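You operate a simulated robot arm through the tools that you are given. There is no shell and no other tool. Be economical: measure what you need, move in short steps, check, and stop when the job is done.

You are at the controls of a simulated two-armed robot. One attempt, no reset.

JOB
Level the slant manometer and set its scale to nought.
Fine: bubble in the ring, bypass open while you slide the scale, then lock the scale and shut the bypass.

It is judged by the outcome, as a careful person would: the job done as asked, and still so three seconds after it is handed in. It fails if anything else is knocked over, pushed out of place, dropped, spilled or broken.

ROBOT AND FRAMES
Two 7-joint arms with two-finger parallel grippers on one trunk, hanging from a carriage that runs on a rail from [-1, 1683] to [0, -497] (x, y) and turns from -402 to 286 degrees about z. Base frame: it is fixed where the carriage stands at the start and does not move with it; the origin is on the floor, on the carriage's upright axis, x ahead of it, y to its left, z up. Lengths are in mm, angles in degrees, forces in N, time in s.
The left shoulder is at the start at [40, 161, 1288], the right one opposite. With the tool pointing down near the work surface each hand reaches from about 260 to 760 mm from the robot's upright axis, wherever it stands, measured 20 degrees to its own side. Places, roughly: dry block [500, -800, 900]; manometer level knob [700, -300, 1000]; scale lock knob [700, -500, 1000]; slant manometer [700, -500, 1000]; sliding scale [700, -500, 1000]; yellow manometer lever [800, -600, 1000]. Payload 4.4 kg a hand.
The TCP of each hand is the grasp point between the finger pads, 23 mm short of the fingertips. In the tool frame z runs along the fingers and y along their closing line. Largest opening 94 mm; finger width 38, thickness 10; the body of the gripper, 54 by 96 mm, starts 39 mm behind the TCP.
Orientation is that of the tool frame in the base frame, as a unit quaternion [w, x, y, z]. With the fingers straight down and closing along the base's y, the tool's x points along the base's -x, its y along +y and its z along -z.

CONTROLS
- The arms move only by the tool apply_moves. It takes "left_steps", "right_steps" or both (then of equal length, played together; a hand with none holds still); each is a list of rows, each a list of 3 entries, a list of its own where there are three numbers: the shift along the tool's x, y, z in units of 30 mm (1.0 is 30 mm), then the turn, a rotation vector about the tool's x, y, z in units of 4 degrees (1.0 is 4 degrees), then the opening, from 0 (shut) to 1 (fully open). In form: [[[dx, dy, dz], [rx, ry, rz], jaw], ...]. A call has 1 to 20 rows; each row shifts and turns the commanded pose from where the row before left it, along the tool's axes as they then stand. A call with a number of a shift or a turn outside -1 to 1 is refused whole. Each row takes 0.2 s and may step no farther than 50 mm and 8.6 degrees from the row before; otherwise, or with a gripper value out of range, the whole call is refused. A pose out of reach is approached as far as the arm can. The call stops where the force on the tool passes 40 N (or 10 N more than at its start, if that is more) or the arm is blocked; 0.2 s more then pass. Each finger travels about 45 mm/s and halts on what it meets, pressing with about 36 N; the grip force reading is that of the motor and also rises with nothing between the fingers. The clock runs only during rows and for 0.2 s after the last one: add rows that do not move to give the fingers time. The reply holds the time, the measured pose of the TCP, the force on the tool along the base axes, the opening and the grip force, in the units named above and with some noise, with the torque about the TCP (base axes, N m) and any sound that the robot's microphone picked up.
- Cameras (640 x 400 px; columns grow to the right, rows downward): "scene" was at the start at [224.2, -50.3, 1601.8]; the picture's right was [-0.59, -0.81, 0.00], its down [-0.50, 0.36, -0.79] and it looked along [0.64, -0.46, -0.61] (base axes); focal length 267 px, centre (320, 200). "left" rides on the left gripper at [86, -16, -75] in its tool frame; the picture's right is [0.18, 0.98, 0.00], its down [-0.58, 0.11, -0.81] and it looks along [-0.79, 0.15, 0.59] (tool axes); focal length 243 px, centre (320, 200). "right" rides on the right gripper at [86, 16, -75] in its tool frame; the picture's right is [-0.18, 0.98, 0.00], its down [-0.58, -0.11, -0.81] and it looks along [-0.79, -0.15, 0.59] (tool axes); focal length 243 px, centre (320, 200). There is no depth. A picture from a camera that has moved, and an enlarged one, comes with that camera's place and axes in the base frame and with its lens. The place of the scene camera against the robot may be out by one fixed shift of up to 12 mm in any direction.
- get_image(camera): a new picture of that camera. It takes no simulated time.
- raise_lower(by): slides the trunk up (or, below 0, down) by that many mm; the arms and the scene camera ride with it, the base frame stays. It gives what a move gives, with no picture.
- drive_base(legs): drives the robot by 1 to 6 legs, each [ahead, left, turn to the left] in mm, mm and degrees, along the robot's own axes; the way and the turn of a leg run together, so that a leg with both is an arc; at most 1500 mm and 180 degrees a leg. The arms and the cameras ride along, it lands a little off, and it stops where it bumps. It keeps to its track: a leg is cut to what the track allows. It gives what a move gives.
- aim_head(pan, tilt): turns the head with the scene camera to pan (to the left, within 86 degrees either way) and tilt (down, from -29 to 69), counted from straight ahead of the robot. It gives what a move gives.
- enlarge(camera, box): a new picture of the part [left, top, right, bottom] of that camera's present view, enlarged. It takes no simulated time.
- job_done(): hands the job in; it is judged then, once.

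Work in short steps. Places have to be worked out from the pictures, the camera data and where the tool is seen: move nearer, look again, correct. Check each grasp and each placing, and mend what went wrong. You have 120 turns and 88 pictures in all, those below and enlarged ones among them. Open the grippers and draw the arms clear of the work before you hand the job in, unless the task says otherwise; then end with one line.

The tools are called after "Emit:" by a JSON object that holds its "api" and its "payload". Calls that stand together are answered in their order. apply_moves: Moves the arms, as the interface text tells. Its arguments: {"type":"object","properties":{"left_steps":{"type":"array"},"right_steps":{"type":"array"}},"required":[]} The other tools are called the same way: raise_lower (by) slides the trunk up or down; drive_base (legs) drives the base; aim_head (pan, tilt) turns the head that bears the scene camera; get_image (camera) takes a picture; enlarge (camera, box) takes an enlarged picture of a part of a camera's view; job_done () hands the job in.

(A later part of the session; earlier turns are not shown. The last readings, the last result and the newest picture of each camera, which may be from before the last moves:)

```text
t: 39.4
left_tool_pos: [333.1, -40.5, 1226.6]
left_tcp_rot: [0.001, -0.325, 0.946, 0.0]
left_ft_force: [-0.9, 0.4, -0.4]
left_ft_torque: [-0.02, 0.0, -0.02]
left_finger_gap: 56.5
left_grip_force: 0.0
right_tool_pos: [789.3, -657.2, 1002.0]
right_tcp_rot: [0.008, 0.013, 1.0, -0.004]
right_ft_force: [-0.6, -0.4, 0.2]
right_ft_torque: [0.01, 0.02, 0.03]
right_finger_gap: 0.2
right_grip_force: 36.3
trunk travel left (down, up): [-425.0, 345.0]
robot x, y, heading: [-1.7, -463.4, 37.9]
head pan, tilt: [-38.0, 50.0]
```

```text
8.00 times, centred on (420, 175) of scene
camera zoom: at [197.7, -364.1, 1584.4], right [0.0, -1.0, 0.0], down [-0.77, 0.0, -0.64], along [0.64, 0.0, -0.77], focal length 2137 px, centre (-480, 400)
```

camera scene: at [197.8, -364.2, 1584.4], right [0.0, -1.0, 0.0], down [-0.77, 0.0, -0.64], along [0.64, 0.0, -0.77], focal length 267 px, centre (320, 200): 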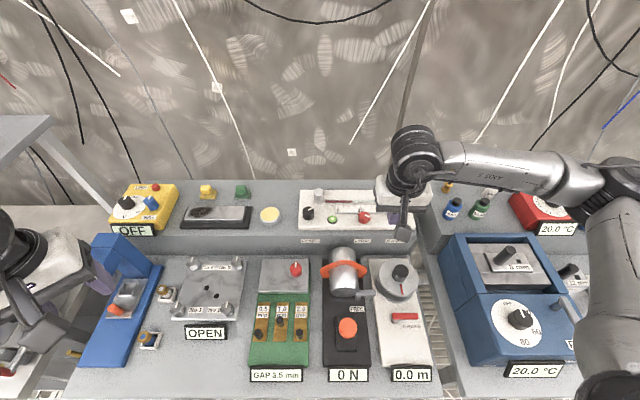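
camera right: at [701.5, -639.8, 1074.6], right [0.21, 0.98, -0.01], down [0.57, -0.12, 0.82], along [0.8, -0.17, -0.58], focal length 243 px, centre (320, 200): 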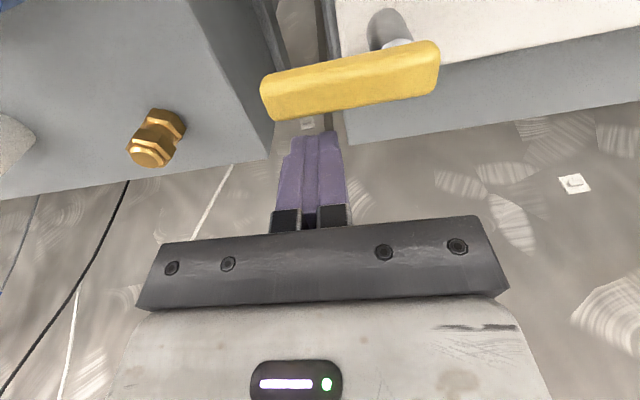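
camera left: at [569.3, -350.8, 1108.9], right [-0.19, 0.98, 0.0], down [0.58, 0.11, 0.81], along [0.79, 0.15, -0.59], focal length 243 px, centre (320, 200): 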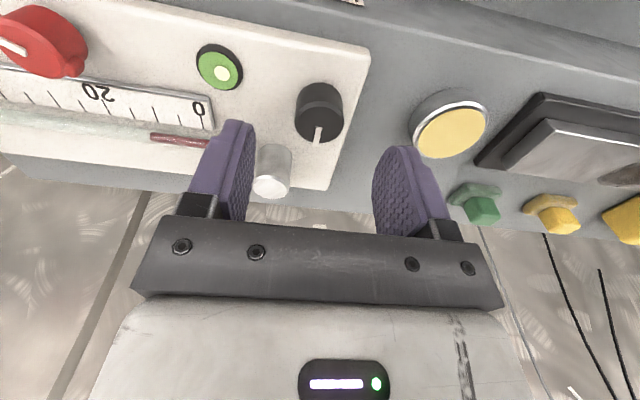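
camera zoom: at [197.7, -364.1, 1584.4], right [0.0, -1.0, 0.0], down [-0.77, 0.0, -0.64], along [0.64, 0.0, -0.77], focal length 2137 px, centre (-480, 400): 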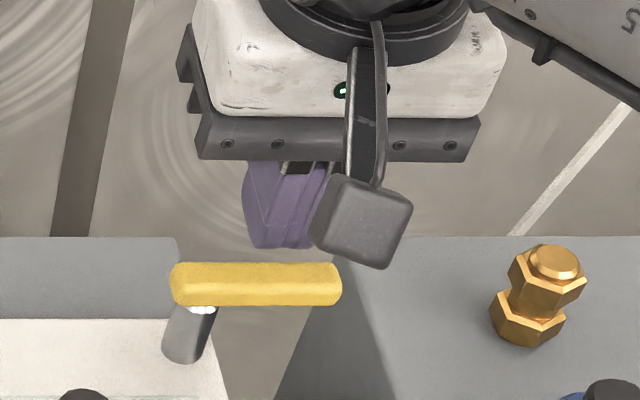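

The fingertips are behind the bar. I lower 12 mm and pull -x in small steps, watching the force.

Emit:
{"api": "apply_moves", "payload": {"right_steps": [[[0, 0, 0.4], [0, 0, 0], 0], [[0.2, 0, 0], [0, 0, 0], 0], [[0.2, 0, 0], [0, 0, 0], 0], [[0.15, 0, 0], [0, 0, 0], 0]]}}

Emit:
{"api": "enlarge", "payload": {"camera": "scene", "box": [380, 150, 460, 200]}}

```text
t: 40.4
left_tool_pos: [333.6, -40.9, 1228.3]
left_tcp_rot: [0.0, -0.325, 0.946, 0.0]
left_ft_force: [0.0, -0.1, 0.3]
left_ft_torque: [0.02, -0.01, -0.04]
left_finger_gap: 56.4
left_grip_force: 0.0
right_tool_pos: [773.3, -659.0, 990.8]
right_tcp_rot: [0.007, 0.013, 1.0, -0.005]
right_ft_force: [1.9, -2.0, 0.8]
right_ft_torque: [0.02, 0.03, 0.0]
right_finger_gap: 0.0
right_grip_force: 36.0
trunk travel left (down, up): [-425.0, 345.0]
robot x, y, heading: [-0.5, -463.0, 38.0]
head pan, tilt: [-38.0, 50.0]
```

```text
8.00 times, centred on (420, 175) of scene
camera zoom: at [198.1, -364.6, 1584.4], right [0.0, -1.0, 0.0], down [-0.77, 0.0, -0.64], along [0.64, 0.0, -0.77], focal length 2137 px, centre (-480, 400)
```

zoom: 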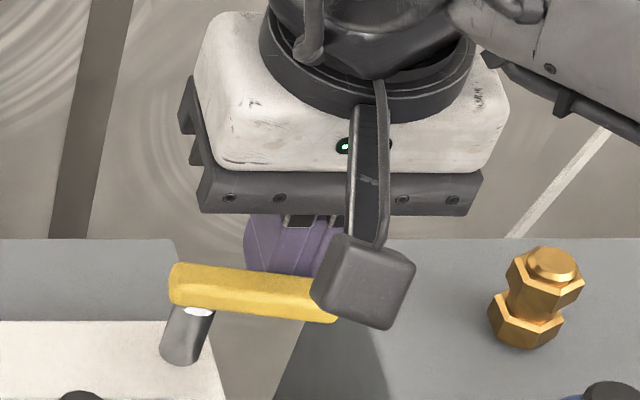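

It turns freely toward me. I continue along the arc.

Emit:
{"api": "apply_moves", "payload": {"right_steps": [[[0.3, -0.07, 0], [0, 0, 0], 0], [[0.3, -0.05, 0], [0, 0, 0], 0], [[0.3, 0, 0], [0, 0, 0], 0], [[0.27, 0.05, 0], [0, 0, 0], 0], [[0.23, 0.1, 0], [0, 0, 0], 0], [[0.2, 0.15, 0], [0, 0, 0], 0]]}}

Emit:
{"api": "enlarge", "payload": {"camera": "scene", "box": [300, 150, 460, 250]}}

```text
t: 41.8
left_tool_pos: [332.7, -40.5, 1227.6]
left_tcp_rot: [0.001, -0.326, 0.945, 0.0]
left_ft_force: [0.5, -0.2, 0.0]
left_ft_torque: [0.01, -0.01, 0.0]
left_finger_gap: 56.5
left_grip_force: 0.0
right_tool_pos: [726.2, -651.1, 990.4]
right_tcp_rot: [0.008, 0.014, 1.0, -0.004]
right_ft_force: [-0.9, -0.5, 0.4]
right_ft_torque: [-0.03, -0.01, 0.0]
right_finger_gap: 0.1
right_grip_force: 35.9
trunk travel left (down, up): [-425.0, 345.0]
robot x, y, heading: [2.9, -463.5, 37.8]
head pan, tilt: [-38.0, 50.0]
```

```text
4.00 times, centred on (380, 200) of scene
camera zoom: at [197.8, -364.2, 1584.4], right [0.0, -1.0, 0.0], down [-0.77, 0.0, -0.64], along [0.64, 0.0, -0.77], focal length 1069 px, centre (80, 200)
```

zoom: 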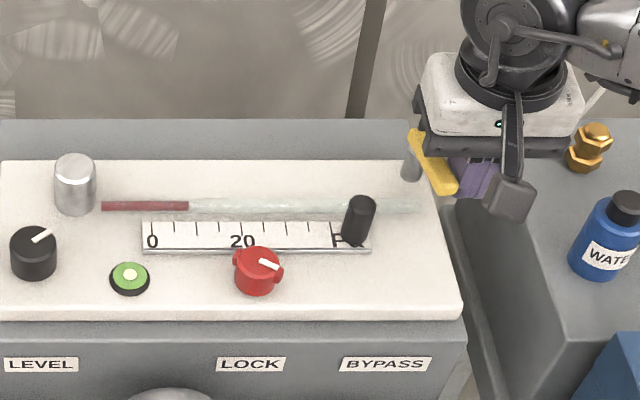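

The meniscus fell from about 13 to 8, so the bypass is opening. I push on toward +y until the lever reaches its end.

Emit:
{"api": "apply_moves", "payload": {"right_steps": [[[0.2, 0.2, 0], [0, 0, 0], 0], [[0.15, 0.2, 0], [0, 0, 0], 0], [[0.1, 0.2, 0], [0, 0, 0], 0]]}}

Emit:
{"api": "enlarge", "payload": {"camera": "scene", "box": [300, 150, 460, 250]}}

```text
t: 42.6
left_tool_pos: [334.4, -44.9, 1225.9]
left_tcp_rot: [0.0, -0.325, 0.946, -0.002]
left_ft_force: [0.1, 0.1, -0.3]
left_ft_torque: [-0.02, -0.01, -0.01]
left_finger_gap: 56.3
left_grip_force: 0.0
right_tool_pos: [715.8, -641.5, 991.4]
right_tcp_rot: [0.009, 0.015, 1.0, -0.01]
right_ft_force: [12.6, -25.7, -4.6]
right_ft_torque: [0.01, -0.05, 0.23]
right_finger_gap: 0.0
right_grip_force: 35.7
trunk travel left (down, up): [-425.0, 345.0]
robot x, y, heading: [0.8, -462.4, 37.7]
head pan, tilt: [-38.0, 50.0]
```

```text
4.00 times, centred on (380, 200) of scene
camera zoom: at [199.0, -367.3, 1584.3], right [0.0, -1.0, 0.0], down [-0.77, 0.0, -0.64], along [0.64, 0.0, -0.77], focal length 1069 px, centre (80, 200)
```

zoom: 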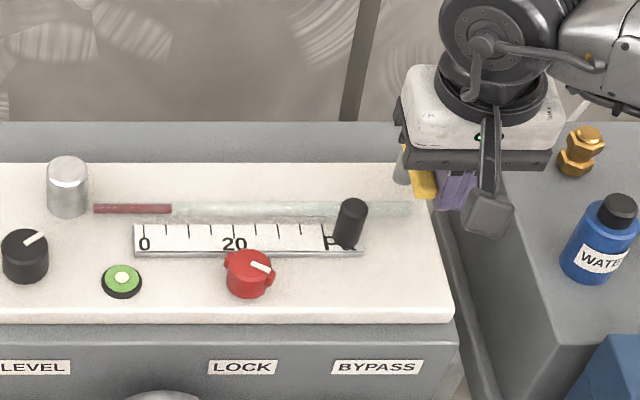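

It's at its stop (28 N). I back off to -y and rise, then see where the meniscus settles.

Emit:
{"api": "apply_moves", "payload": {"right_steps": [[[0, -0.4, 0], [0, 0, 0], 0], [[0, -0.5, 0], [0, 0, 0], 0], [[0, 0, -1], [0, 0, 0], 0], [[0, 0, -1], [0, 0, 0], 0], [[0, 0, -1], [0, 0, 0], 0], [[0, 0, 0], [0, 0, 0], 0]]}}

Emit:
{"api": "enlarge", "payload": {"camera": "scene", "box": [300, 170, 428, 250]}}

Emit:
{"api": "get_image", "payload": {"camera": "right"}}

```text
t: 44.0
left_tool_pos: [331.3, -40.0, 1228.5]
left_tcp_rot: [0.0, -0.326, 0.945, 0.001]
left_ft_force: [-0.3, 0.0, 0.2]
left_ft_torque: [-0.02, 0.0, 0.02]
left_finger_gap: 56.3
left_grip_force: 0.0
right_tool_pos: [711.3, -659.5, 1080.6]
right_tcp_rot: [0.007, 0.013, 1.0, -0.004]
right_ft_force: [0.0, 0.3, 0.0]
right_ft_torque: [-0.03, 0.01, 0.01]
right_finger_gap: 0.0
right_grip_force: 36.6
trunk travel left (down, up): [-425.0, 345.0]
robot x, y, heading: [0.3, -462.6, 38.1]
head pan, tilt: [-38.0, 50.0]
```

```text
5.00 times, centred on (364, 210) of scene
camera zoom: at [197.8, -364.2, 1584.4], right [0.0, -1.0, 0.0], down [-0.77, 0.0, -0.64], along [0.64, 0.0, -0.77], focal length 1336 px, centre (100, 150)
```

zoom: 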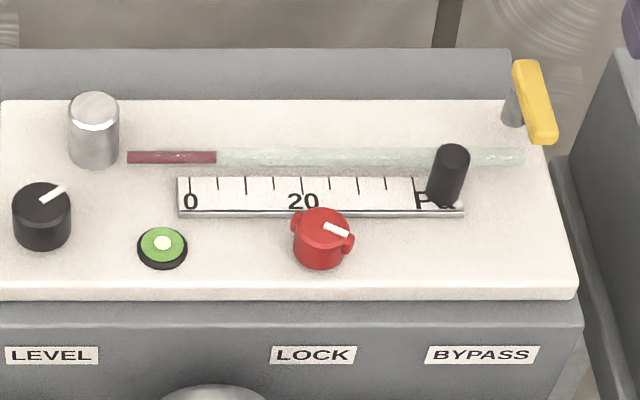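

```text
51 pictures are left
camera right: at [622.4, -640.7, 1153.3], right [0.21, 0.98, -0.01], down [0.57, -0.12, 0.82], along [0.8, -0.17, -0.58], focal length 243 px, centre (320, 200)
```

right: 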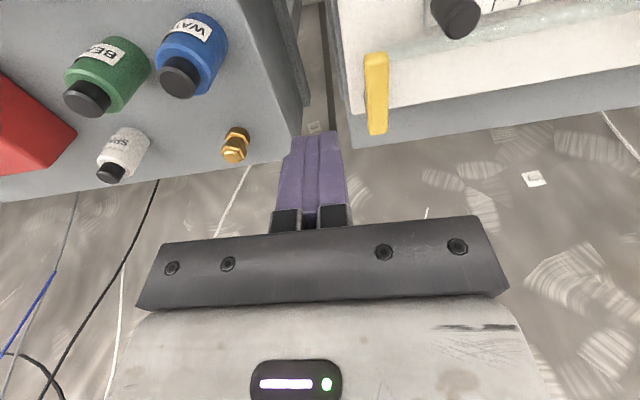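

The meniscus now reads about 5 on the scale, and the lever points toward me (open). Next is the lock knob near (645,-489); I hover above it with open fingers.

Emit:
{"api": "apply_moves", "payload": {"right_steps": [[[0.5, 0.81, 0], [0, 0, 0], 0.2], [[0.5, 0.81, 0], [0, 0, 0], 0.4], [[0.314, 0.81, 0], [0, 0, 0], 0.7], [[0.314, 0.81, 0], [0, 0, 0], 0.7], [[0.314, 0.81, 0], [0, 0, 0], 0.7], [[0.314, 0.81, 0], [0, 0, 0], 0.7], [[0.0, 0.81, 0.4], [0, 0, 0], 0.7]]}}

Emit:
{"api": "get_image", "payload": {"camera": "right"}}

Emit:
{"api": "enlarge", "payload": {"camera": "scene", "box": [300, 170, 428, 250]}}

```text
t: 45.6
left_tool_pos: [332.7, -39.4, 1228.5]
left_tcp_rot: [0.0, -0.326, 0.945, -0.001]
left_ft_force: [0.4, 0.4, 0.2]
left_ft_torque: [-0.01, -0.01, 0.0]
left_finger_gap: 56.7
left_grip_force: 0.0
right_tool_pos: [646.4, -485.8, 1065.8]
right_tcp_rot: [0.007, 0.013, 1.0, -0.004]
right_ft_force: [-0.6, 0.8, 0.0]
right_ft_torque: [0.0, -0.02, -0.02]
right_finger_gap: 65.7
right_grip_force: 0.1
trunk travel left (down, up): [-425.0, 345.0]
robot x, y, heading: [-2.1, -461.2, 37.7]
head pan, tilt: [-38.0, 50.0]
```

```text
50 pictures are left
camera right: at [559.3, -467.5, 1138.6], right [0.21, 0.98, -0.01], down [0.57, -0.12, 0.82], along [0.8, -0.17, -0.58], focal length 243 px, centre (320, 200)
```

right: 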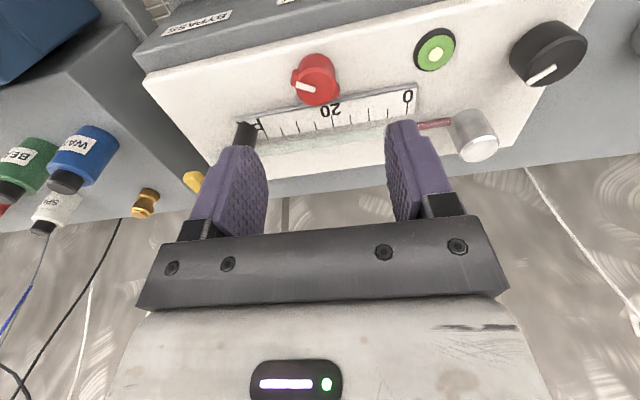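

```text
5.00 times, centred on (364, 210) of scene
camera zoom: at [197.8, -363.8, 1584.5], right [0.0, -1.0, 0.0], down [-0.77, 0.0, -0.64], along [0.64, 0.0, -0.77], focal length 1336 px, centre (100, 150)
```

zoom: 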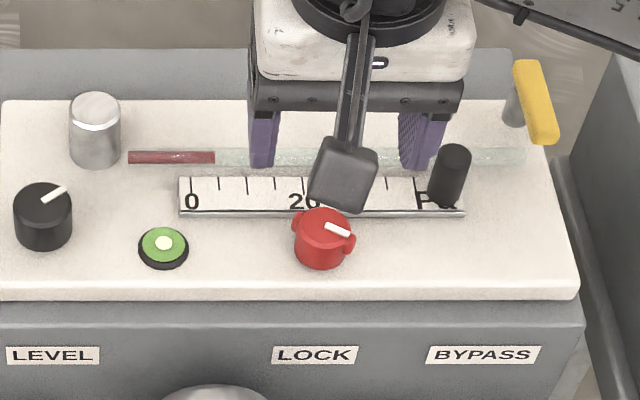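

I zoom in on the lock knob for shape and position.

Emit:
{"api": "enlarge", "payload": {"camera": "right", "box": [230, 30, 430, 155]}}

Emit:
{"api": "enlarge", "payload": {"camera": "scene", "box": [340, 200, 388, 230]}}

```text
3.20 times, centred on (330, 92) of right
camera zoom: at [559.3, -467.5, 1138.6], right [0.21, 0.98, -0.01], down [0.57, -0.12, 0.82], along [0.8, -0.17, -0.58], focal length 776 px, centre (288, 544)
```

zoom: 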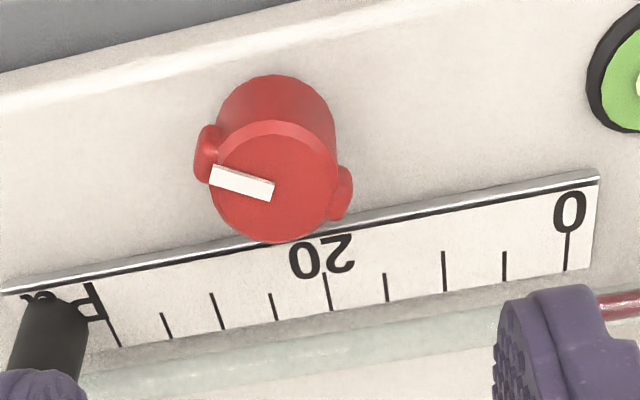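

```text
13.33 times, centred on (364, 215) of scene
camera zoom: at [197.8, -363.8, 1584.5], right [0.0, -1.0, 0.0], down [-0.77, 0.0, -0.64], along [0.64, 0.0, -0.77], focal length 3562 px, centre (-267, 0)
```

zoom: 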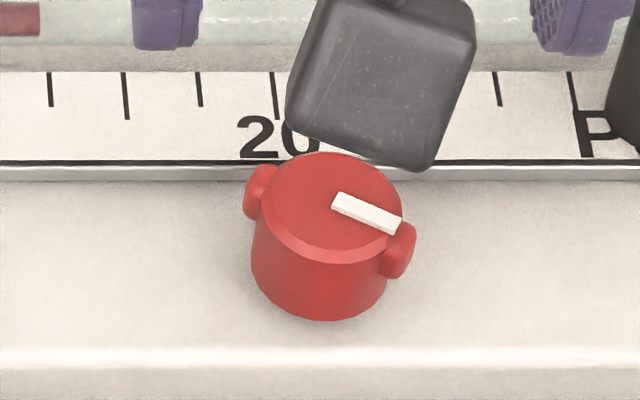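

The knob is at about (654,-491), top 967, 28 mm core with 42 mm wing span, and wings turned about 27°. I align the fingers to the wings, lower to TCP 981 and grip.

Emit:
{"api": "apply_moves", "payload": {"right_steps": [[[-0.26, -0.17, 0], [0, 0, 0], 0.7], [[0, 0, 0.3], [0, 0, 1], 0.7], [[0, 0, 0.4], [0, 0, 1], 0.7], [[0, 0, 0.4], [0, 0, 1], 0.7], [[0, 0, 0.4], [0, 0, 1], 0.7], [[0, 0, 0.4], [0, 0, 1], 0.7], [[0, 0, 0.4], [0, 0, 1], 0.7], [[0, 0, 0.0], [0, 0, 0.3], 0.7]]}}

Emit:
{"api": "get_image", "payload": {"camera": "right"}}

Emit:
{"api": "enlarge", "payload": {"camera": "scene", "box": [316, 185, 412, 245]}}

```text
t: 47.4
left_tool_pos: [332.7, -41.8, 1226.7]
left_tcp_rot: [0.0, -0.326, 0.945, 0.0]
left_ft_force: [0.3, -0.1, 0.3]
left_ft_torque: [0.02, 0.0, 0.03]
left_finger_gap: 56.3
left_grip_force: 0.0
right_tool_pos: [656.4, -494.4, 995.2]
right_tcp_rot: [0.008, 0.231, 0.973, -0.004]
right_ft_force: [-0.3, -0.5, 0.5]
right_ft_torque: [0.03, 0.02, -0.01]
right_finger_gap: 65.9
right_grip_force: 0.1
trunk travel left (down, up): [-425.0, 345.0]
robot x, y, heading: [0.0, -462.8, 37.9]
head pan, tilt: [-38.0, 50.0]
```

```text
46 pictures are left
camera right: at [585.0, -441.1, 1067.7], right [0.61, 0.8, 0.0], down [0.46, -0.35, 0.82], along [0.65, -0.49, -0.58], focal length 243 px, centre (320, 200)
```

right: 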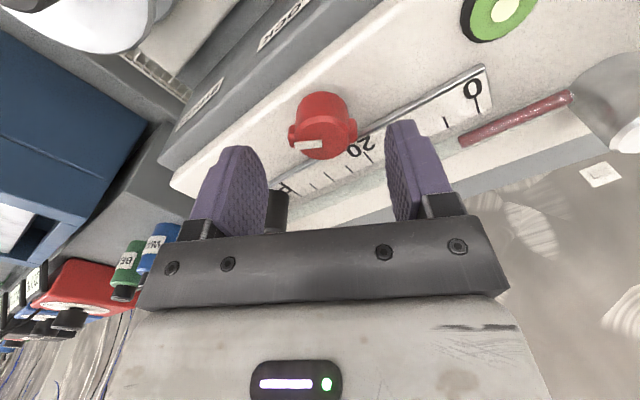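

```text
6.67 times, centred on (364, 215) of scene
camera zoom: at [197.9, -364.2, 1584.4], right [0.0, -1.0, 0.0], down [-0.77, 0.0, -0.64], along [0.64, 0.0, -0.77], focal length 1781 px, centre (27, 100)
```

zoom: 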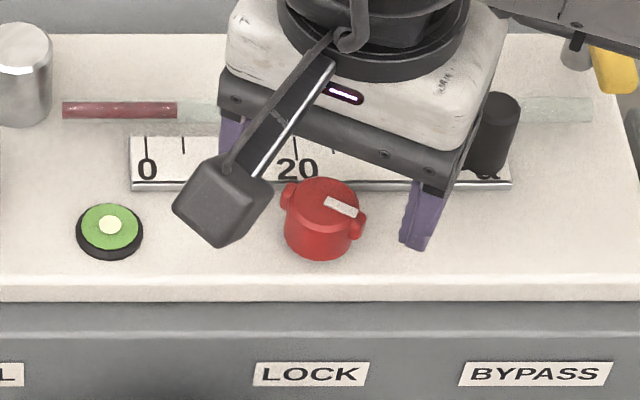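

Cap ray at z 967 gives (655,-492), so the TCP is within 2 mm. I lower 14 mm and close.

Emit:
{"api": "apply_moves", "payload": {"right_steps": [[[0.05, 0.04, 0.23], [0, 0, 0], 0.7], [[0, 0, 0.23], [0, 0, 0], 0.6], [[0, 0, 0], [0, 0, 0], 0.4], [[0, 0, 0], [0, 0, 0], 0.3], [[0, 0, 0], [0, 0, 0], 0.3]]}}

Emit:
{"api": "get_image", "payload": {"camera": "right"}}

```text
t: 48.6
left_tool_pos: [335.0, -40.9, 1227.9]
left_tcp_rot: [0.0, -0.325, 0.946, 0.0]
left_ft_force: [-0.1, -0.4, -0.5]
left_ft_torque: [-0.02, 0.0, 0.01]
left_finger_gap: 56.1
left_grip_force: 0.1
right_tool_pos: [655.4, -492.2, 981.6]
right_tcp_rot: [0.008, 0.231, 0.973, -0.002]
right_ft_force: [4.3, 4.0, -4.2]
right_ft_torque: [-0.07, -0.11, 0.01]
right_finger_gap: 29.9
right_grip_force: 40.8
trunk travel left (down, up): [-425.0, 345.0]
robot x, y, heading: [-2.7, -467.0, 38.0]
head pan, tilt: [-38.0, 50.0]
```

```text
44 pictures are left
camera right: at [583.6, -438.4, 1054.2], right [0.61, 0.8, 0.0], down [0.46, -0.35, 0.82], along [0.65, -0.49, -0.58], focal length 243 px, centre (320, 200)
```

right: 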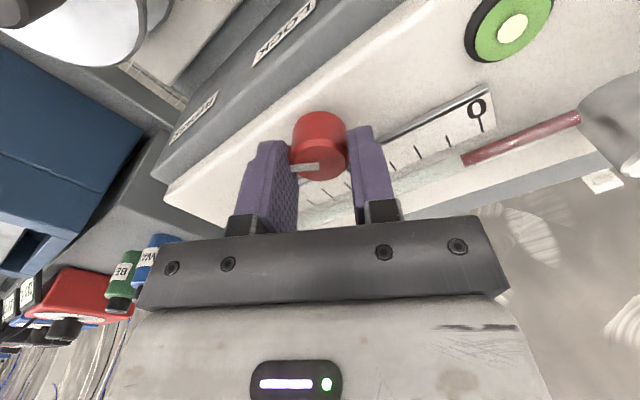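

Gripped at 30 mm. I try loosening counter-clockwise (negative tool z) by 24°, watching the forces.

Emit:
{"api": "apply_moves", "payload": {"right_steps": [[[0, 0, 0], [0, 0, 0], 0.2], [[0, 0, 0], [0, 0, -1], 0.2], [[0, 0, 0], [0, 0, -1], 0.2], [[0, 0, 0], [0, 0, -1], 0.2], [[0, 0, 0], [0, 0, -1], 0.2], [[0, 0, 0], [0, 0, -1], 0.2], [[0, 0, 0], [0, 0, -1], 0.2]]}}

Emit:
{"api": "enlarge", "payload": {"camera": "scene", "box": [316, 185, 412, 245]}}

```text
t: 50.2
left_tool_pos: [333.1, -39.0, 1227.9]
left_tcp_rot: [0.0, -0.325, 0.946, 0.001]
left_ft_force: [0.2, 0.5, -0.5]
left_ft_torque: [-0.02, -0.03, 0.04]
left_finger_gap: 56.5
left_grip_force: 0.2
right_tool_pos: [655.3, -491.7, 981.5]
right_tcp_rot: [0.008, 0.022, 1.0, -0.003]
right_ft_force: [0.5, 5.3, -7.2]
right_ft_torque: [0.6, -0.79, 0.0]
right_finger_gap: 29.4
right_grip_force: 44.9
trunk travel left (down, up): [-425.0, 345.0]
robot x, y, heading: [-1.3, -461.1, 37.6]
head pan, tilt: [-38.0, 50.0]
```

```text
6.67 times, centred on (364, 215) of scene
camera zoom: at [197.7, -363.6, 1584.5], right [0.0, -1.0, 0.0], down [-0.77, 0.0, -0.64], along [0.64, 0.0, -0.77], focal length 1781 px, centre (27, 100)
```

zoom: 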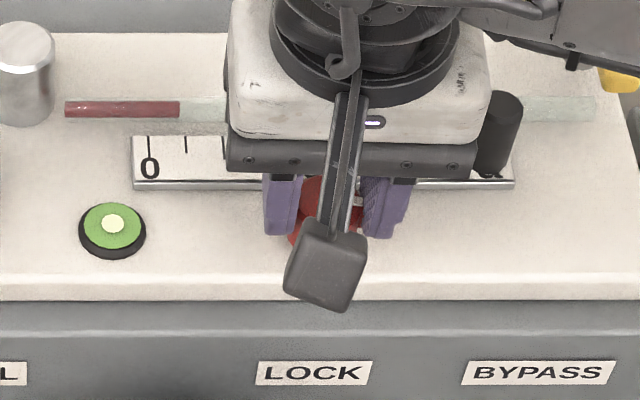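

I check with the wrist camera whether the knob turned with the fingers.

Emit:
{"api": "enlarge", "payload": {"camera": "right", "box": [220, 80, 420, 205]}}

```text
3.20 times, centred on (320, 142) of right
camera zoom: at [568.1, -471.5, 1054.4], right [0.23, 0.97, 0.0], down [0.56, -0.13, 0.82], along [0.79, -0.19, -0.58], focal length 776 px, centre (320, 384)
```

zoom: 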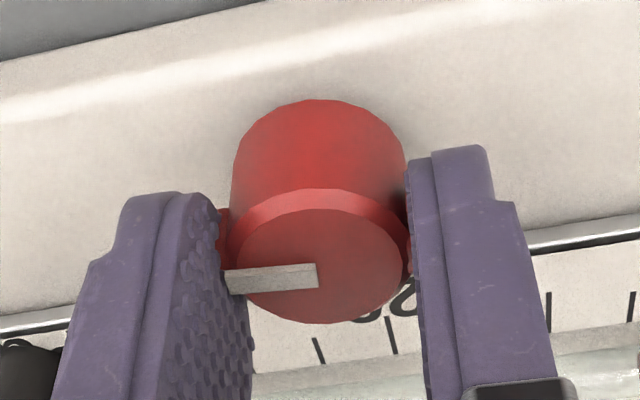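

The knob did turn with the fingers. I continue 32° further counter-clockwise.

Emit:
{"api": "apply_moves", "payload": {"right_steps": [[[0, 0, 0], [0, 0, -1], 0.2], [[0, 0, 0], [0, 0, -1], 0.2], [[0, 0, 0], [0, 0, -1], 0.2], [[0, 0, 0], [0, 0, -1], 0.2], [[0, 0, 0], [0, 0, -1], 0.2], [[0, 0, 0], [0, 0, -1], 0.2], [[0, 0, 0], [0, 0, -1], 0.2], [[0, 0, 0], [0, 0, -1], 0.2]]}}

Emit:
{"api": "enlarge", "payload": {"camera": "right", "box": [220, 80, 420, 205]}}

```text
t: 52.0
left_tool_pos: [333.8, -39.7, 1228.2]
left_tcp_rot: [0.0, -0.326, 0.945, 0.001]
left_ft_force: [-0.8, 0.5, -0.6]
left_ft_torque: [-0.01, 0.03, 0.0]
left_finger_gap: 56.2
left_grip_force: 0.1
right_tool_pos: [655.2, -491.5, 980.7]
right_tcp_rot: [0.006, -0.254, 0.967, -0.006]
right_ft_force: [-0.1, 5.2, -4.2]
right_ft_torque: [1.09, -0.66, -0.03]
right_finger_gap: 29.5
right_grip_force: 45.0
trunk travel left (down, up): [-425.0, 345.0]
robot x, y, heading: [0.4, -462.9, 37.7]
head pan, tilt: [-38.0, 50.0]
```

```text
3.20 times, centred on (320, 142) of right
camera zoom: at [570.5, -519.5, 1054.9], right [-0.32, 0.95, -0.01], down [0.55, 0.2, 0.81], along [0.77, 0.26, -0.58], focal length 776 px, centre (320, 384)
```

zoom: 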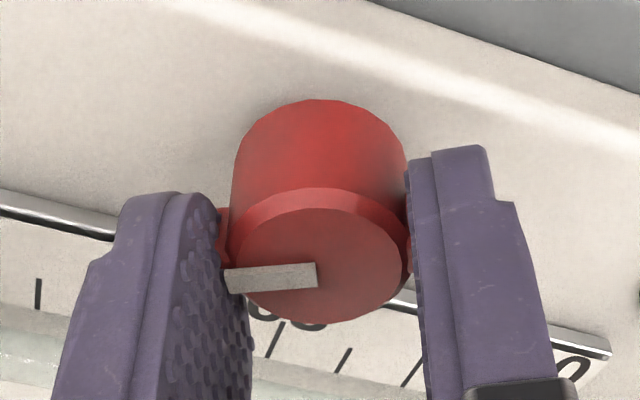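

No stop yet after 56°. I go 16° more, watching that the hand doesn't drift.

Emit:
{"api": "apply_moves", "payload": {"right_steps": [[[0, 0, 0], [0, 0, -1], 0.2], [[0, 0, 0], [0, 0, -1], 0.2], [[0, 0, 0], [0, 0, -1], 0.2], [[0, 0, 0], [0, 0, -1], 0.2]]}}

```text
t: 53.0
left_tool_pos: [333.0, -40.7, 1227.8]
left_tcp_rot: [0.0, -0.325, 0.946, 0.0]
left_ft_force: [0.2, -0.1, 0.3]
left_ft_torque: [-0.02, 0.0, 0.01]
left_finger_gap: 56.0
left_grip_force: 0.1
right_tool_pos: [655.8, -491.9, 982.4]
right_tcp_rot: [0.005, -0.386, 0.923, -0.006]
right_ft_force: [-2.5, 3.4, -2.2]
right_ft_torque: [1.17, -0.3, 0.01]
right_finger_gap: 29.7
right_grip_force: 44.7
trunk travel left (down, up): [-425.0, 345.0]
robot x, y, heading: [0.9, -460.9, 37.5]
head pan, tilt: [-38.0, 50.0]
```

Still free at 72°, with the position holding. Another 16°.

Emit:
{"api": "apply_moves", "payload": {"right_steps": [[[0, 0, 0], [0, 0, -1], 0.2], [[0, 0, 0], [0, 0, -1], 0.2], [[0, 0, 0], [0, 0, -1], 0.2], [[0, 0, 0], [0, 0, -1], 0.2]]}}

Emit:
{"api": "enlarge", "payload": {"camera": "right", "box": [220, 80, 420, 205]}}

```text
t: 54.0
left_tool_pos: [332.2, -38.6, 1227.4]
left_tcp_rot: [0.0, -0.326, 0.946, 0.001]
left_ft_force: [-0.7, 0.3, -0.9]
left_ft_torque: [0.0, 0.04, -0.01]
left_finger_gap: 56.5
left_grip_force: 0.1
right_tool_pos: [654.3, -489.8, 981.3]
right_tcp_rot: [0.004, -0.511, 0.86, -0.007]
right_ft_force: [-5.5, 8.0, 2.4]
right_ft_torque: [-0.07, 0.15, -0.01]
right_finger_gap: 29.7
right_grip_force: 44.2
trunk travel left (down, up): [-425.0, 345.0]
robot x, y, heading: [-1.2, -459.7, 38.0]
head pan, tilt: [-38.0, 50.0]
```

```text
3.20 times, centred on (320, 142) of right
camera zoom: at [597.9, -559.1, 1055.7], right [-0.77, 0.63, -0.02], down [0.36, 0.47, 0.81], along [0.52, 0.62, -0.59], focal length 776 px, centre (320, 384)
```

zoom: 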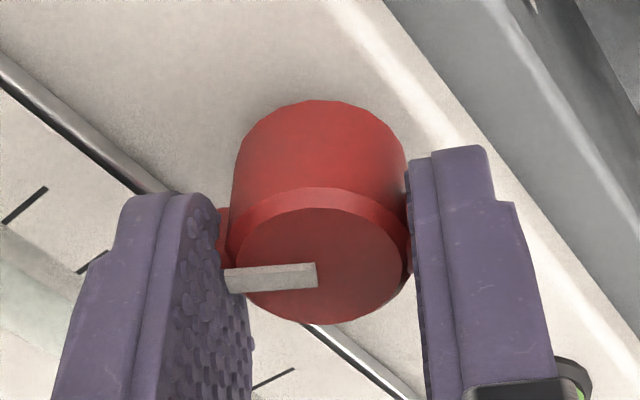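

88° turned, most likely unlocked. I release, rise and bring the yaw back to about 0 over the scale's post.

Emit:
{"api": "apply_moves", "payload": {"right_steps": [[[0, 0, 0], [0, 0, 0], 0.5], [[0, 0, 0], [0, 0, 0], 0.5], [[0, 0, -0.7], [0, 0, 0], 0.5], [[0, 0, -1], [0, 0, 0], 0.5], [[0, 0, -1], [0, 0, 1], 0.5], [[0, 0, 0], [0, 0, 1], 0.5], [[0, 0, 0], [0, 0, 1], 0.5], [[0, 0, 0], [0, 0, 1], 0.5], [[0, 0, 0], [0, 0, 1], 0.5], [[0, 0, 0], [0, 0, 1], 0.5], [[0, 0, 0], [0, 0, 1], 0.5], [[0, 0, 0], [0, 0, 1], 0.5], [[0, 0, 0], [0, 0, 1], 0.5], [[0, 0, 0], [0, 0, 1], 0.5], [[0, 0, 0], [0, 0, 1], 0.5], [[0, 0, 0], [0, 0, 1], 0.5], [[0, 0, 0], [0, 0, 1], 0.5], [[0, 0, 0], [0, 0, 1], 0.5], [[0, 0, 0], [0, 0, 1], 0.5]]}}

Emit:
{"api": "apply_moves", "payload": {"right_steps": [[[-0.4, -0.9, 0], [0, 0, 0], 0.5], [[-0.4, -0.9, 0], [0, 0, 0], 0.5], [[-0.3, -0.8, 0], [0, 0, 0], 0.5]]}}

Emit:
{"api": "get_image", "payload": {"camera": "right"}}

Emit:
{"api": "enlarge", "payload": {"camera": "scene", "box": [316, 165, 428, 235]}}

```text
t: 58.0
left_tool_pos: [333.6, -41.3, 1227.3]
left_tcp_rot: [0.0, -0.326, 0.945, -0.001]
left_ft_force: [0.0, -0.4, -0.3]
left_ft_torque: [0.0, -0.02, 0.02]
left_finger_gap: 56.6
left_grip_force: 0.0
right_tool_pos: [654.0, -492.3, 1063.1]
right_tcp_rot: [0.009, -0.011, 1.0, -0.003]
right_ft_force: [-1.1, 0.4, -0.5]
right_ft_torque: [-0.01, 0.01, -0.01]
right_finger_gap: 47.0
right_grip_force: 0.0
trunk travel left (down, up): [-425.0, 345.0]
robot x, y, heading: [2.5, -459.7, 37.8]
head pan, tilt: [-38.0, 50.0]
```

```text
t: 58.8
left_tool_pos: [333.8, -41.1, 1227.8]
left_tcp_rot: [0.001, -0.326, 0.945, 0.0]
left_ft_force: [0.2, 0.7, -0.3]
left_ft_torque: [0.01, 0.0, 0.01]
left_finger_gap: 56.6
left_grip_force: 0.0
right_tool_pos: [689.7, -568.0, 1063.8]
right_tcp_rot: [0.008, -0.011, 1.0, -0.004]
right_ft_force: [-0.3, 0.1, 0.8]
right_ft_torque: [0.03, 0.02, 0.0]
right_finger_gap: 46.9
right_grip_force: 0.1
trunk travel left (down, up): [-425.0, 345.0]
robot x, y, heading: [-1.0, -462.8, 38.1]
head pan, tilt: [-38.0, 50.0]
```

```text
39 pictures are left
camera right: at [600.6, -554.8, 1137.2], right [0.16, 0.99, -0.01], down [0.57, -0.09, 0.82], along [0.8, -0.14, -0.58], focal length 243 px, centre (320, 200)
```

right: 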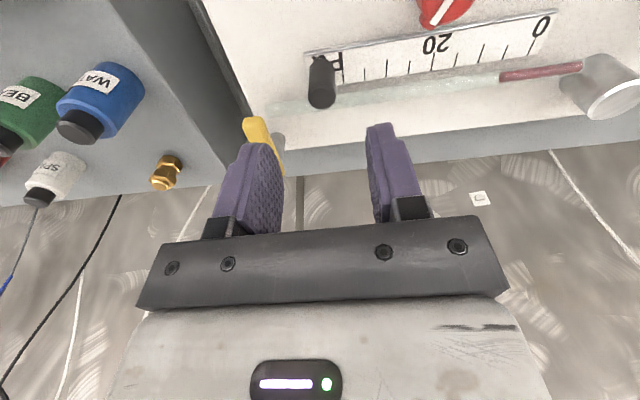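

```text
5.71 times, centred on (372, 200) of scene
camera zoom: at [197.9, -364.5, 1584.4], right [0.0, -1.0, 0.0], down [-0.77, 0.0, -0.64], along [0.64, 0.0, -0.77], focal length 1526 px, centre (23, 200)
```

zoom: 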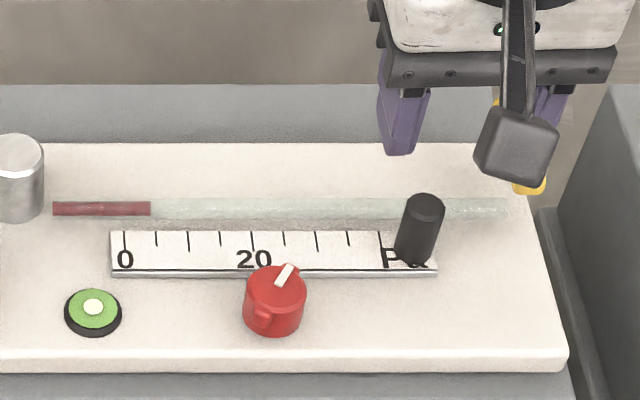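

The post top is at about (694,-571,981), and the lock pointer has clearly turned. I lower astride the post with a narrow opening to clear the bypass lever, then grip it.

Emit:
{"api": "apply_moves", "payload": {"right_steps": [[[-0.15, -0.1, 0.5], [0, 0, 0], 0.42], [[0, 0, 0.7], [0, 0, 0], 0.42], [[0, 0, 0.7], [0, 0, 0], 0.42], [[0, 0, 0.75], [0, 0, 0], 0.42], [[0, 0, 0], [0, 0, 0], 0.42]]}}

Emit:
{"api": "get_image", "payload": {"camera": "right"}}

```text
t: 60.0
left_tool_pos: [333.6, -40.9, 1226.8]
left_tcp_rot: [0.0, -0.325, 0.946, 0.0]
left_ft_force: [-0.3, 0.4, -0.1]
left_ft_torque: [-0.02, -0.01, 0.01]
left_finger_gap: 56.4
left_grip_force: 0.1
right_tool_pos: [694.7, -570.8, 983.6]
right_tcp_rot: [0.007, -0.011, 1.0, -0.005]
right_ft_force: [0.2, 0.2, -0.4]
right_ft_torque: [-0.02, -0.01, 0.0]
right_finger_gap: 39.4
right_grip_force: 0.0
trunk travel left (down, up): [-425.0, 345.0]
robot x, y, heading: [-1.0, -460.7, 37.9]
head pan, tilt: [-38.0, 50.0]
```

```text
37 pictures are left
camera right: at [606.7, -557.1, 1057.0], right [0.16, 0.99, -0.01], down [0.57, -0.09, 0.82], along [0.8, -0.14, -0.58], focal length 243 px, centre (320, 200)
```

right: 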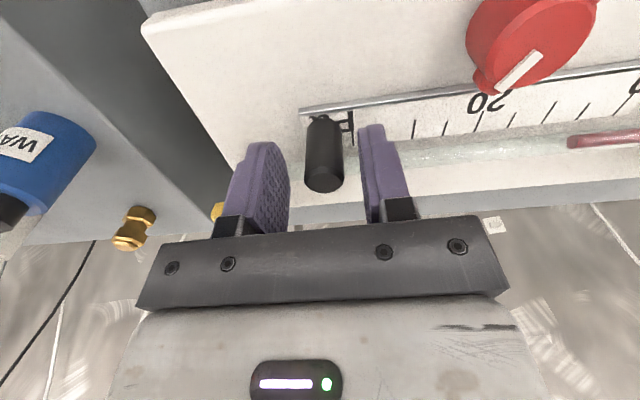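

The post sits well between the fingers. I grip it and slide 6 mm to -y as a test.

Emit:
{"api": "apply_moves", "payload": {"right_steps": [[[0, 0, 0], [0, 0, 0], 0.3], [[0, 0, 0], [0, 0, 0], 0.1], [[0, 0, 0], [0, 0, 0], 0.1], [[0, -0.1, 0], [0, 0, 0], 0.1], [[0, -0.1, 0], [0, 0, 0], 0.1]]}}

Emit:
{"api": "enlarge", "payload": {"camera": "scene", "box": [316, 185, 396, 235]}}

```text
t: 61.2
left_tool_pos: [332.9, -40.6, 1227.0]
left_tcp_rot: [0.0, -0.326, 0.946, 0.0]
left_ft_force: [-0.8, -0.4, 0.1]
left_ft_torque: [0.01, 0.0, 0.02]
left_finger_gap: 56.4
left_grip_force: 0.1
right_tool_pos: [695.9, -578.0, 983.5]
right_tcp_rot: [0.008, -0.012, 1.0, -0.004]
right_ft_force: [-1.7, -1.2, 1.5]
right_ft_torque: [0.6, 0.05, 0.03]
right_finger_gap: 18.9
right_grip_force: 45.0
trunk travel left (down, up): [-425.0, 345.0]
robot x, y, heading: [3.1, -464.7, 38.1]
head pan, tilt: [-38.0, 50.0]
```

```text
8.00 times, centred on (356, 210) of scene
camera zoom: at [197.8, -364.2, 1584.4], right [0.0, -1.0, 0.0], down [-0.77, 0.0, -0.64], along [0.64, 0.0, -0.77], focal length 2137 px, centre (32, 120)
```

zoom: 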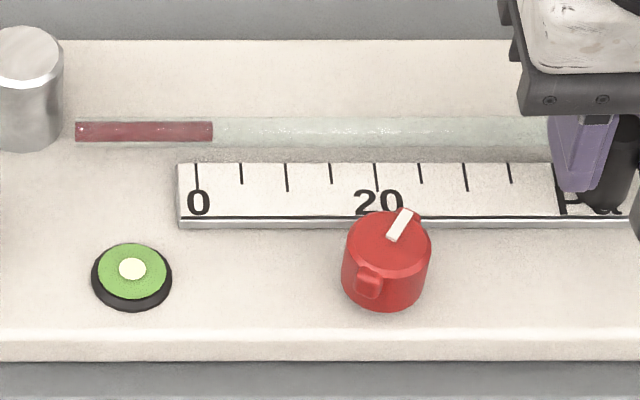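

The scale slides freely. The remaining gap to the meniscus is about 7 mm after perspective correction, so I slide 7 mm more and re-check.

Emit:
{"api": "apply_moves", "payload": {"right_steps": [[[0, -0.12, 0], [0, 0, 0], 0.1], [[0, -0.11, 0], [0, 0, 0], 0.1], [[0, 0, 0], [0, 0, 0], 0.1]]}}

Emit:
{"api": "enlarge", "payload": {"camera": "scene", "box": [316, 185, 396, 235]}}

```text
t: 62.0
left_tool_pos: [332.6, -40.1, 1227.3]
left_tcp_rot: [0.0, -0.325, 0.946, 0.0]
left_ft_force: [-0.5, 0.4, -1.0]
left_ft_torque: [0.0, -0.03, 0.0]
left_finger_gap: 56.4
left_grip_force: 0.0
right_tool_pos: [695.2, -585.1, 984.1]
right_tcp_rot: [0.008, -0.01, 1.0, -0.004]
right_ft_force: [-1.6, 0.5, 0.7]
right_ft_torque: [0.7, -0.07, -0.02]
right_finger_gap: 18.9
right_grip_force: 44.9
trunk travel left (down, up): [-425.0, 345.0]
robot x, y, heading: [2.7, -461.8, 37.8]
head pan, tilt: [-38.0, 50.0]
```

```text
8.00 times, centred on (356, 210) of scene
camera zoom: at [197.7, -364.1, 1584.4], right [0.0, -1.0, 0.0], down [-0.77, 0.0, -0.64], along [0.64, 0.0, -0.77], focal length 2137 px, centre (32, 120)
```

zoom: 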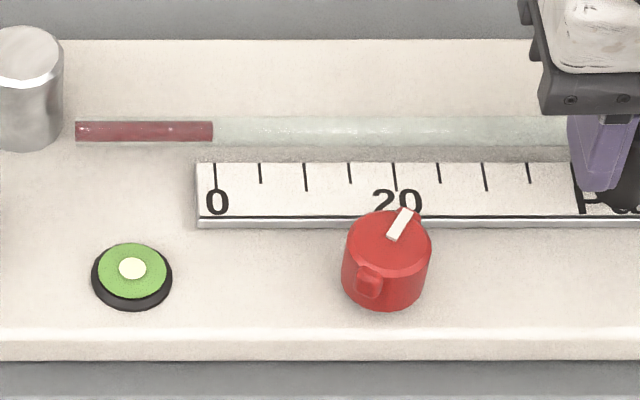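

Zero tick and meniscus now line up to within 1 px, perspective included. I open just a little (the lever is close), rise, and move the right camera to look from directly beside the meniscus.

Emit:
{"api": "apply_moves", "payload": {"right_steps": [[[0, 0, 0], [0, 0, 0], 0.26], [[0, 0, 0], [0, 0, 0], 0.26], [[0, 0, -0.4], [0, 0, 0], 0.26], [[0, 0, -0.8], [0, 0, 0], 0.26], [[0, 0, -1], [0, 0, 0], 0.26], [[0.2, 1, -0.3], [0, 0, 0], 0.4], [[0.2, 1, 0], [0, 0, 0], 0.5], [[0.2, 1, 0], [0, 0, 0], 0.5], [[0.2, 1, 0], [0, 0, 0], 0.5], [[0.2, 0.7, 0], [0, 0, 0], 0.6]]}}

Emit:
{"api": "enlarge", "payload": {"camera": "right", "box": [220, 20, 460, 170]}}

Emit:
{"api": "enlarge", "payload": {"camera": "scene", "box": [316, 185, 396, 235]}}

```text
t: 64.2
left_tool_pos: [333.4, -40.8, 1228.1]
left_tcp_rot: [0.0, -0.326, 0.945, 0.0]
left_ft_force: [-0.1, 0.6, 0.5]
left_ft_torque: [-0.02, -0.01, 0.02]
left_finger_gap: 56.4
left_grip_force: 0.1
right_tool_pos: [662.1, -443.9, 1058.0]
right_tcp_rot: [0.007, -0.011, 1.0, -0.004]
right_ft_force: [0.4, 0.2, -0.6]
right_ft_torque: [0.01, 0.01, 0.01]
right_finger_gap: 56.5
right_grip_force: 0.2
trunk travel left (down, up): [-425.0, 345.0]
robot x, y, heading: [0.8, -462.3, 37.6]
head pan, tilt: [-38.0, 50.0]
```

```text
2.67 times, centred on (340, 95) of right
camera zoom: at [572.6, -430.4, 1129.7], right [0.16, 0.99, -0.01], down [0.57, -0.09, 0.82], along [0.8, -0.14, -0.58], focal length 647 px, centre (267, 480)
```

zoom: 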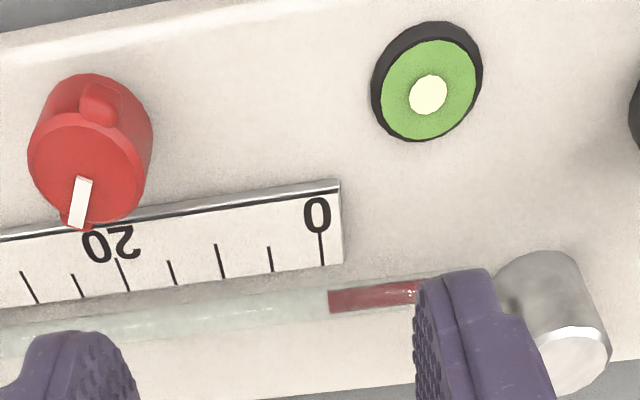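

```text
8.00 times, centred on (356, 210) of scene
camera zoom: at [197.8, -364.0, 1584.4], right [0.0, -1.0, 0.0], down [-0.77, 0.0, -0.64], along [0.64, 0.0, -0.77], focal length 2137 px, centre (32, 120)
```

zoom: 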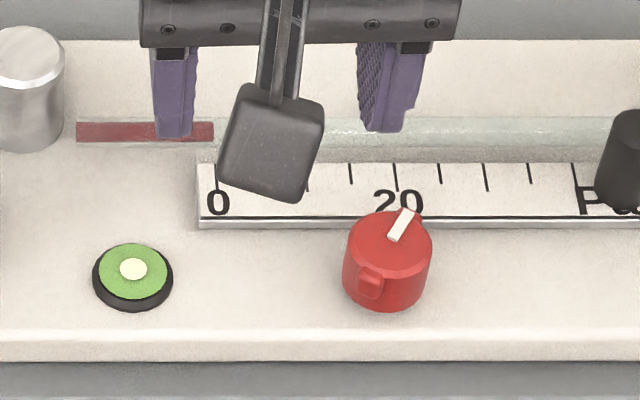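

The right camera puts meniscus and zero mark within about 0.5 mm. Now I go to the lock knob with about 45° yaw, ready to turn it back clockwise.

Emit:
{"api": "apply_moves", "payload": {"right_steps": [[[0.15, -0.8, 0], [0, 0, -1], 0.6], [[0.2, -0.78, 0], [0, 0, -1], 0.6], [[0, 0, 0], [0, 0, -1], 0.6], [[0, 0, 0], [0, 0, -1], 0.6], [[0, 0, 0], [0, 0, -1], 0.6], [[0, 0, 0], [0, 0, -1], 0.6], [[0, 0, 0], [0, 0, -1], 0.6], [[0, 0, 0], [0, 0, -1], 0.6], [[0, 0, 0], [0, 0, -1], 0.6], [[0, 0, 0], [0, 0, -1], 0.6], [[0, 0, 0], [0, 0, -1], 0.6]]}}

Emit:
{"api": "get_image", "payload": {"camera": "right"}}

```text
t: 66.6
left_tool_pos: [332.9, -41.0, 1228.1]
left_tcp_rot: [0.0, -0.326, 0.945, 0.0]
left_ft_force: [-0.5, 0.0, 0.1]
left_ft_torque: [-0.04, -0.03, -0.01]
left_finger_gap: 56.4
left_grip_force: 0.0
right_tool_pos: [654.5, -492.3, 1058.0]
right_tcp_rot: [0.006, -0.385, 0.923, -0.008]
right_ft_force: [-0.5, 0.5, 0.4]
right_ft_torque: [-0.01, -0.01, -0.02]
right_finger_gap: 56.2
right_grip_force: 0.1
trunk travel left (down, up): [-425.0, 345.0]
robot x, y, heading: [-0.9, -464.2, 38.1]
head pan, tilt: [-38.0, 50.0]
```

```text
32 pictures are left
camera right: at [579.8, -542.2, 1132.0], right [-0.57, 0.82, -0.02], down [0.47, 0.34, 0.81], along [0.67, 0.45, -0.59], focal length 243 px, centre (320, 200)
```

right: 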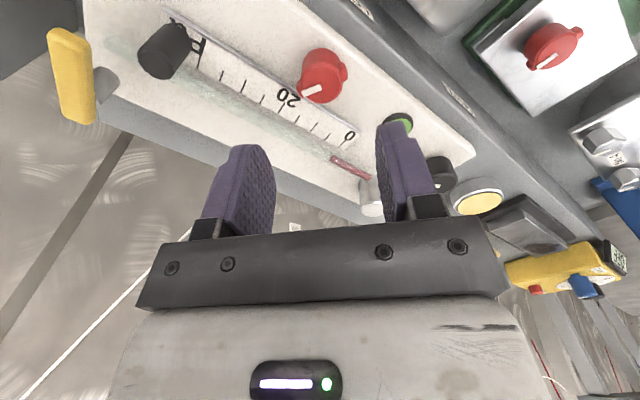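

Aligned. I lower 77 mm, grip the knob and turn it clockwise 72° first.

Emit:
{"api": "apply_moves", "payload": {"right_steps": [[[0, 0, 0.86], [0, 0, 0], 0.6], [[0, 0, 0.86], [0, 0, 0], 0.6], [[0, 0, 0.85], [0, 0, 0], 0.6], [[0, 0, 0], [0, 0, 0], 0.4], [[0, 0, 0], [0, 0, 0], 0.2], [[0, 0, 0], [0, 0, 0], 0.2]]}}

Emit:
{"api": "enlarge", "payload": {"camera": "right", "box": [220, 80, 420, 205]}}

```text
t: 68.0
left_tool_pos: [332.1, -39.5, 1227.7]
left_tcp_rot: [0.0, -0.325, 0.946, 0.0]
left_ft_force: [0.0, -0.5, 0.5]
left_ft_torque: [0.01, -0.03, 0.02]
left_finger_gap: 56.4
left_grip_force: 0.1
right_tool_pos: [653.5, -493.4, 979.9]
right_tcp_rot: [0.006, -0.385, 0.923, -0.008]
right_ft_force: [0.5, 0.5, -1.4]
right_ft_torque: [0.38, 0.21, 0.0]
right_finger_gap: 29.2
right_grip_force: 45.2
trunk travel left (down, up): [-425.0, 345.0]
robot x, y, heading: [3.4, -464.6, 37.9]
head pan, tilt: [-38.0, 50.0]
```

```text
3.20 times, centred on (320, 142) of right
camera zoom: at [579.7, -542.8, 1054.5], right [-0.57, 0.82, -0.02], down [0.47, 0.34, 0.81], along [0.67, 0.45, -0.59], focal length 776 px, centre (320, 384)
```

zoom: 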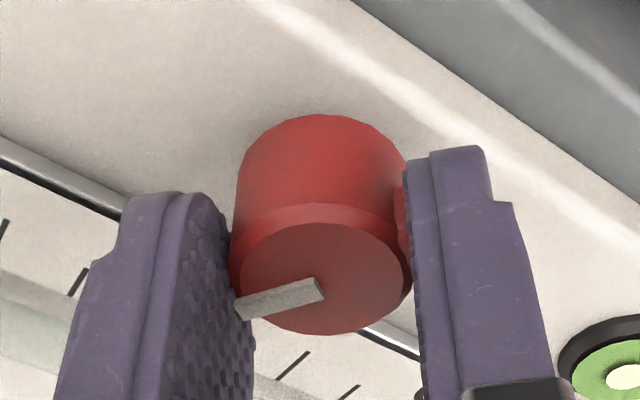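

Gripped. Now the clockwise turn.

Emit:
{"api": "apply_moves", "payload": {"right_steps": [[[0, 0, 0], [0, 0, 1], 0.2], [[0, 0, 0], [0, 0, 1], 0.2], [[0, 0, 0], [0, 0, 1], 0.2], [[0, 0, 0], [0, 0, 1], 0.2], [[0, 0, 0], [0, 0, 1], 0.2], [[0, 0, 0], [0, 0, 1], 0.2], [[0, 0, 0], [0, 0, 1], 0.2], [[0, 0, 0], [0, 0, 1], 0.2], [[0, 0, 0], [0, 0, 1], 0.2], [[0, 0, 0], [0, 0, 1], 0.2], [[0, 0, 0], [0, 0, 1], 0.2], [[0, 0, 0], [0, 0, 1], 0.2], [[0, 0, 0], [0, 0, 1], 0.2], [[0, 0, 0], [0, 0, 1], 0.2], [[0, 0, 0], [0, 0, 1], 0.2], [[0, 0, 0], [0, 0, 1], 0.2], [[0, 0, 0], [0, 0, 1], 0.2], [[0, 0, 0], [0, 0, 1], 0.2]]}}

Emit:
{"api": "enlarge", "payload": {"camera": "right", "box": [220, 80, 420, 205]}}

```text
t: 71.8
left_tool_pos: [332.8, -39.3, 1227.2]
left_tcp_rot: [-0.001, -0.326, 0.945, 0.001]
left_ft_force: [-0.6, -0.2, -0.2]
left_ft_torque: [0.0, 0.01, 0.02]
left_finger_gap: 56.2
left_grip_force: 0.0
right_tool_pos: [653.5, -489.9, 980.7]
right_tcp_rot: [0.008, 0.231, 0.973, -0.001]
right_ft_force: [-15.5, 9.7, 17.3]
right_ft_torque: [-0.13, 0.13, 0.01]
right_finger_gap: 28.7
right_grip_force: 44.9
trunk travel left (down, up): [-425.0, 345.0]
robot x, y, heading: [0.2, -461.5, 38.2]
head pan, tilt: [-38.0, 50.0]
```

```text
3.20 times, centred on (320, 142) of right
camera zoom: at [581.8, -437.6, 1053.7], right [0.61, 0.8, 0.0], down [0.46, -0.35, 0.82], along [0.65, -0.49, -0.58], focal length 776 px, centre (320, 384)
```

zoom: 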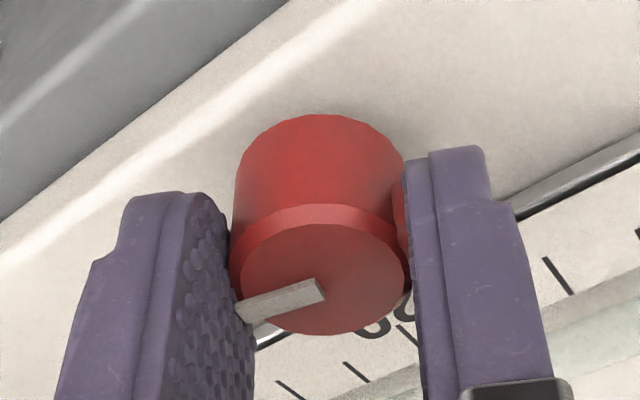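

Back by 72°. I relieve the side load and turn the last 16-20°.

Emit:
{"api": "apply_moves", "payload": {"right_steps": [[[0.04, 0.006, -0.04], [0, 0, 0], 0.2], [[0, 0, 0], [0, 0, 1], 0.2], [[0, 0, 0], [0, 0, 1], 0.2], [[0, 0, 0], [0, 0, 1], 0.2], [[0, 0, 0], [0, 0, 1], 0.2], [[0, 0, 0], [0, 0, 1], 0.2]]}}

Emit:
{"api": "enlarge", "payload": {"camera": "right", "box": [220, 80, 420, 205]}}

```text
t: 73.2
left_tool_pos: [333.2, -39.6, 1228.4]
left_tcp_rot: [0.0, -0.326, 0.945, 0.001]
left_ft_force: [0.3, 0.7, 0.2]
left_ft_torque: [-0.05, -0.01, 0.01]
left_finger_gap: 56.6
left_grip_force: 0.0
right_tool_pos: [653.4, -490.2, 980.6]
right_tcp_rot: [0.009, 0.396, 0.918, 0.0]
right_ft_force: [6.3, 10.8, -13.0]
right_ft_torque: [-0.11, -0.02, 0.82]
right_finger_gap: 29.0
right_grip_force: 44.7
trunk travel left (down, up): [-425.0, 345.0]
robot x, y, heading: [2.0, -463.0, 37.9]
head pan, tilt: [-38.0, 50.0]
```

```text
3.20 times, centred on (320, 142) of right
camera zoom: at [604.5, -416.3, 1053.8], right [0.84, 0.54, 0.01], down [0.31, -0.49, 0.82], along [0.44, -0.68, -0.58], focal length 776 px, centre (320, 384)
```

zoom: 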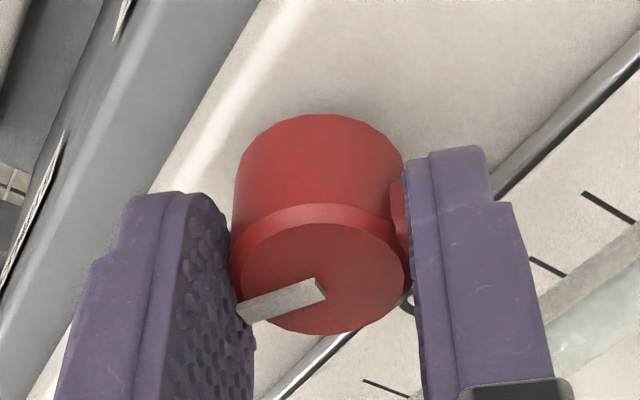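

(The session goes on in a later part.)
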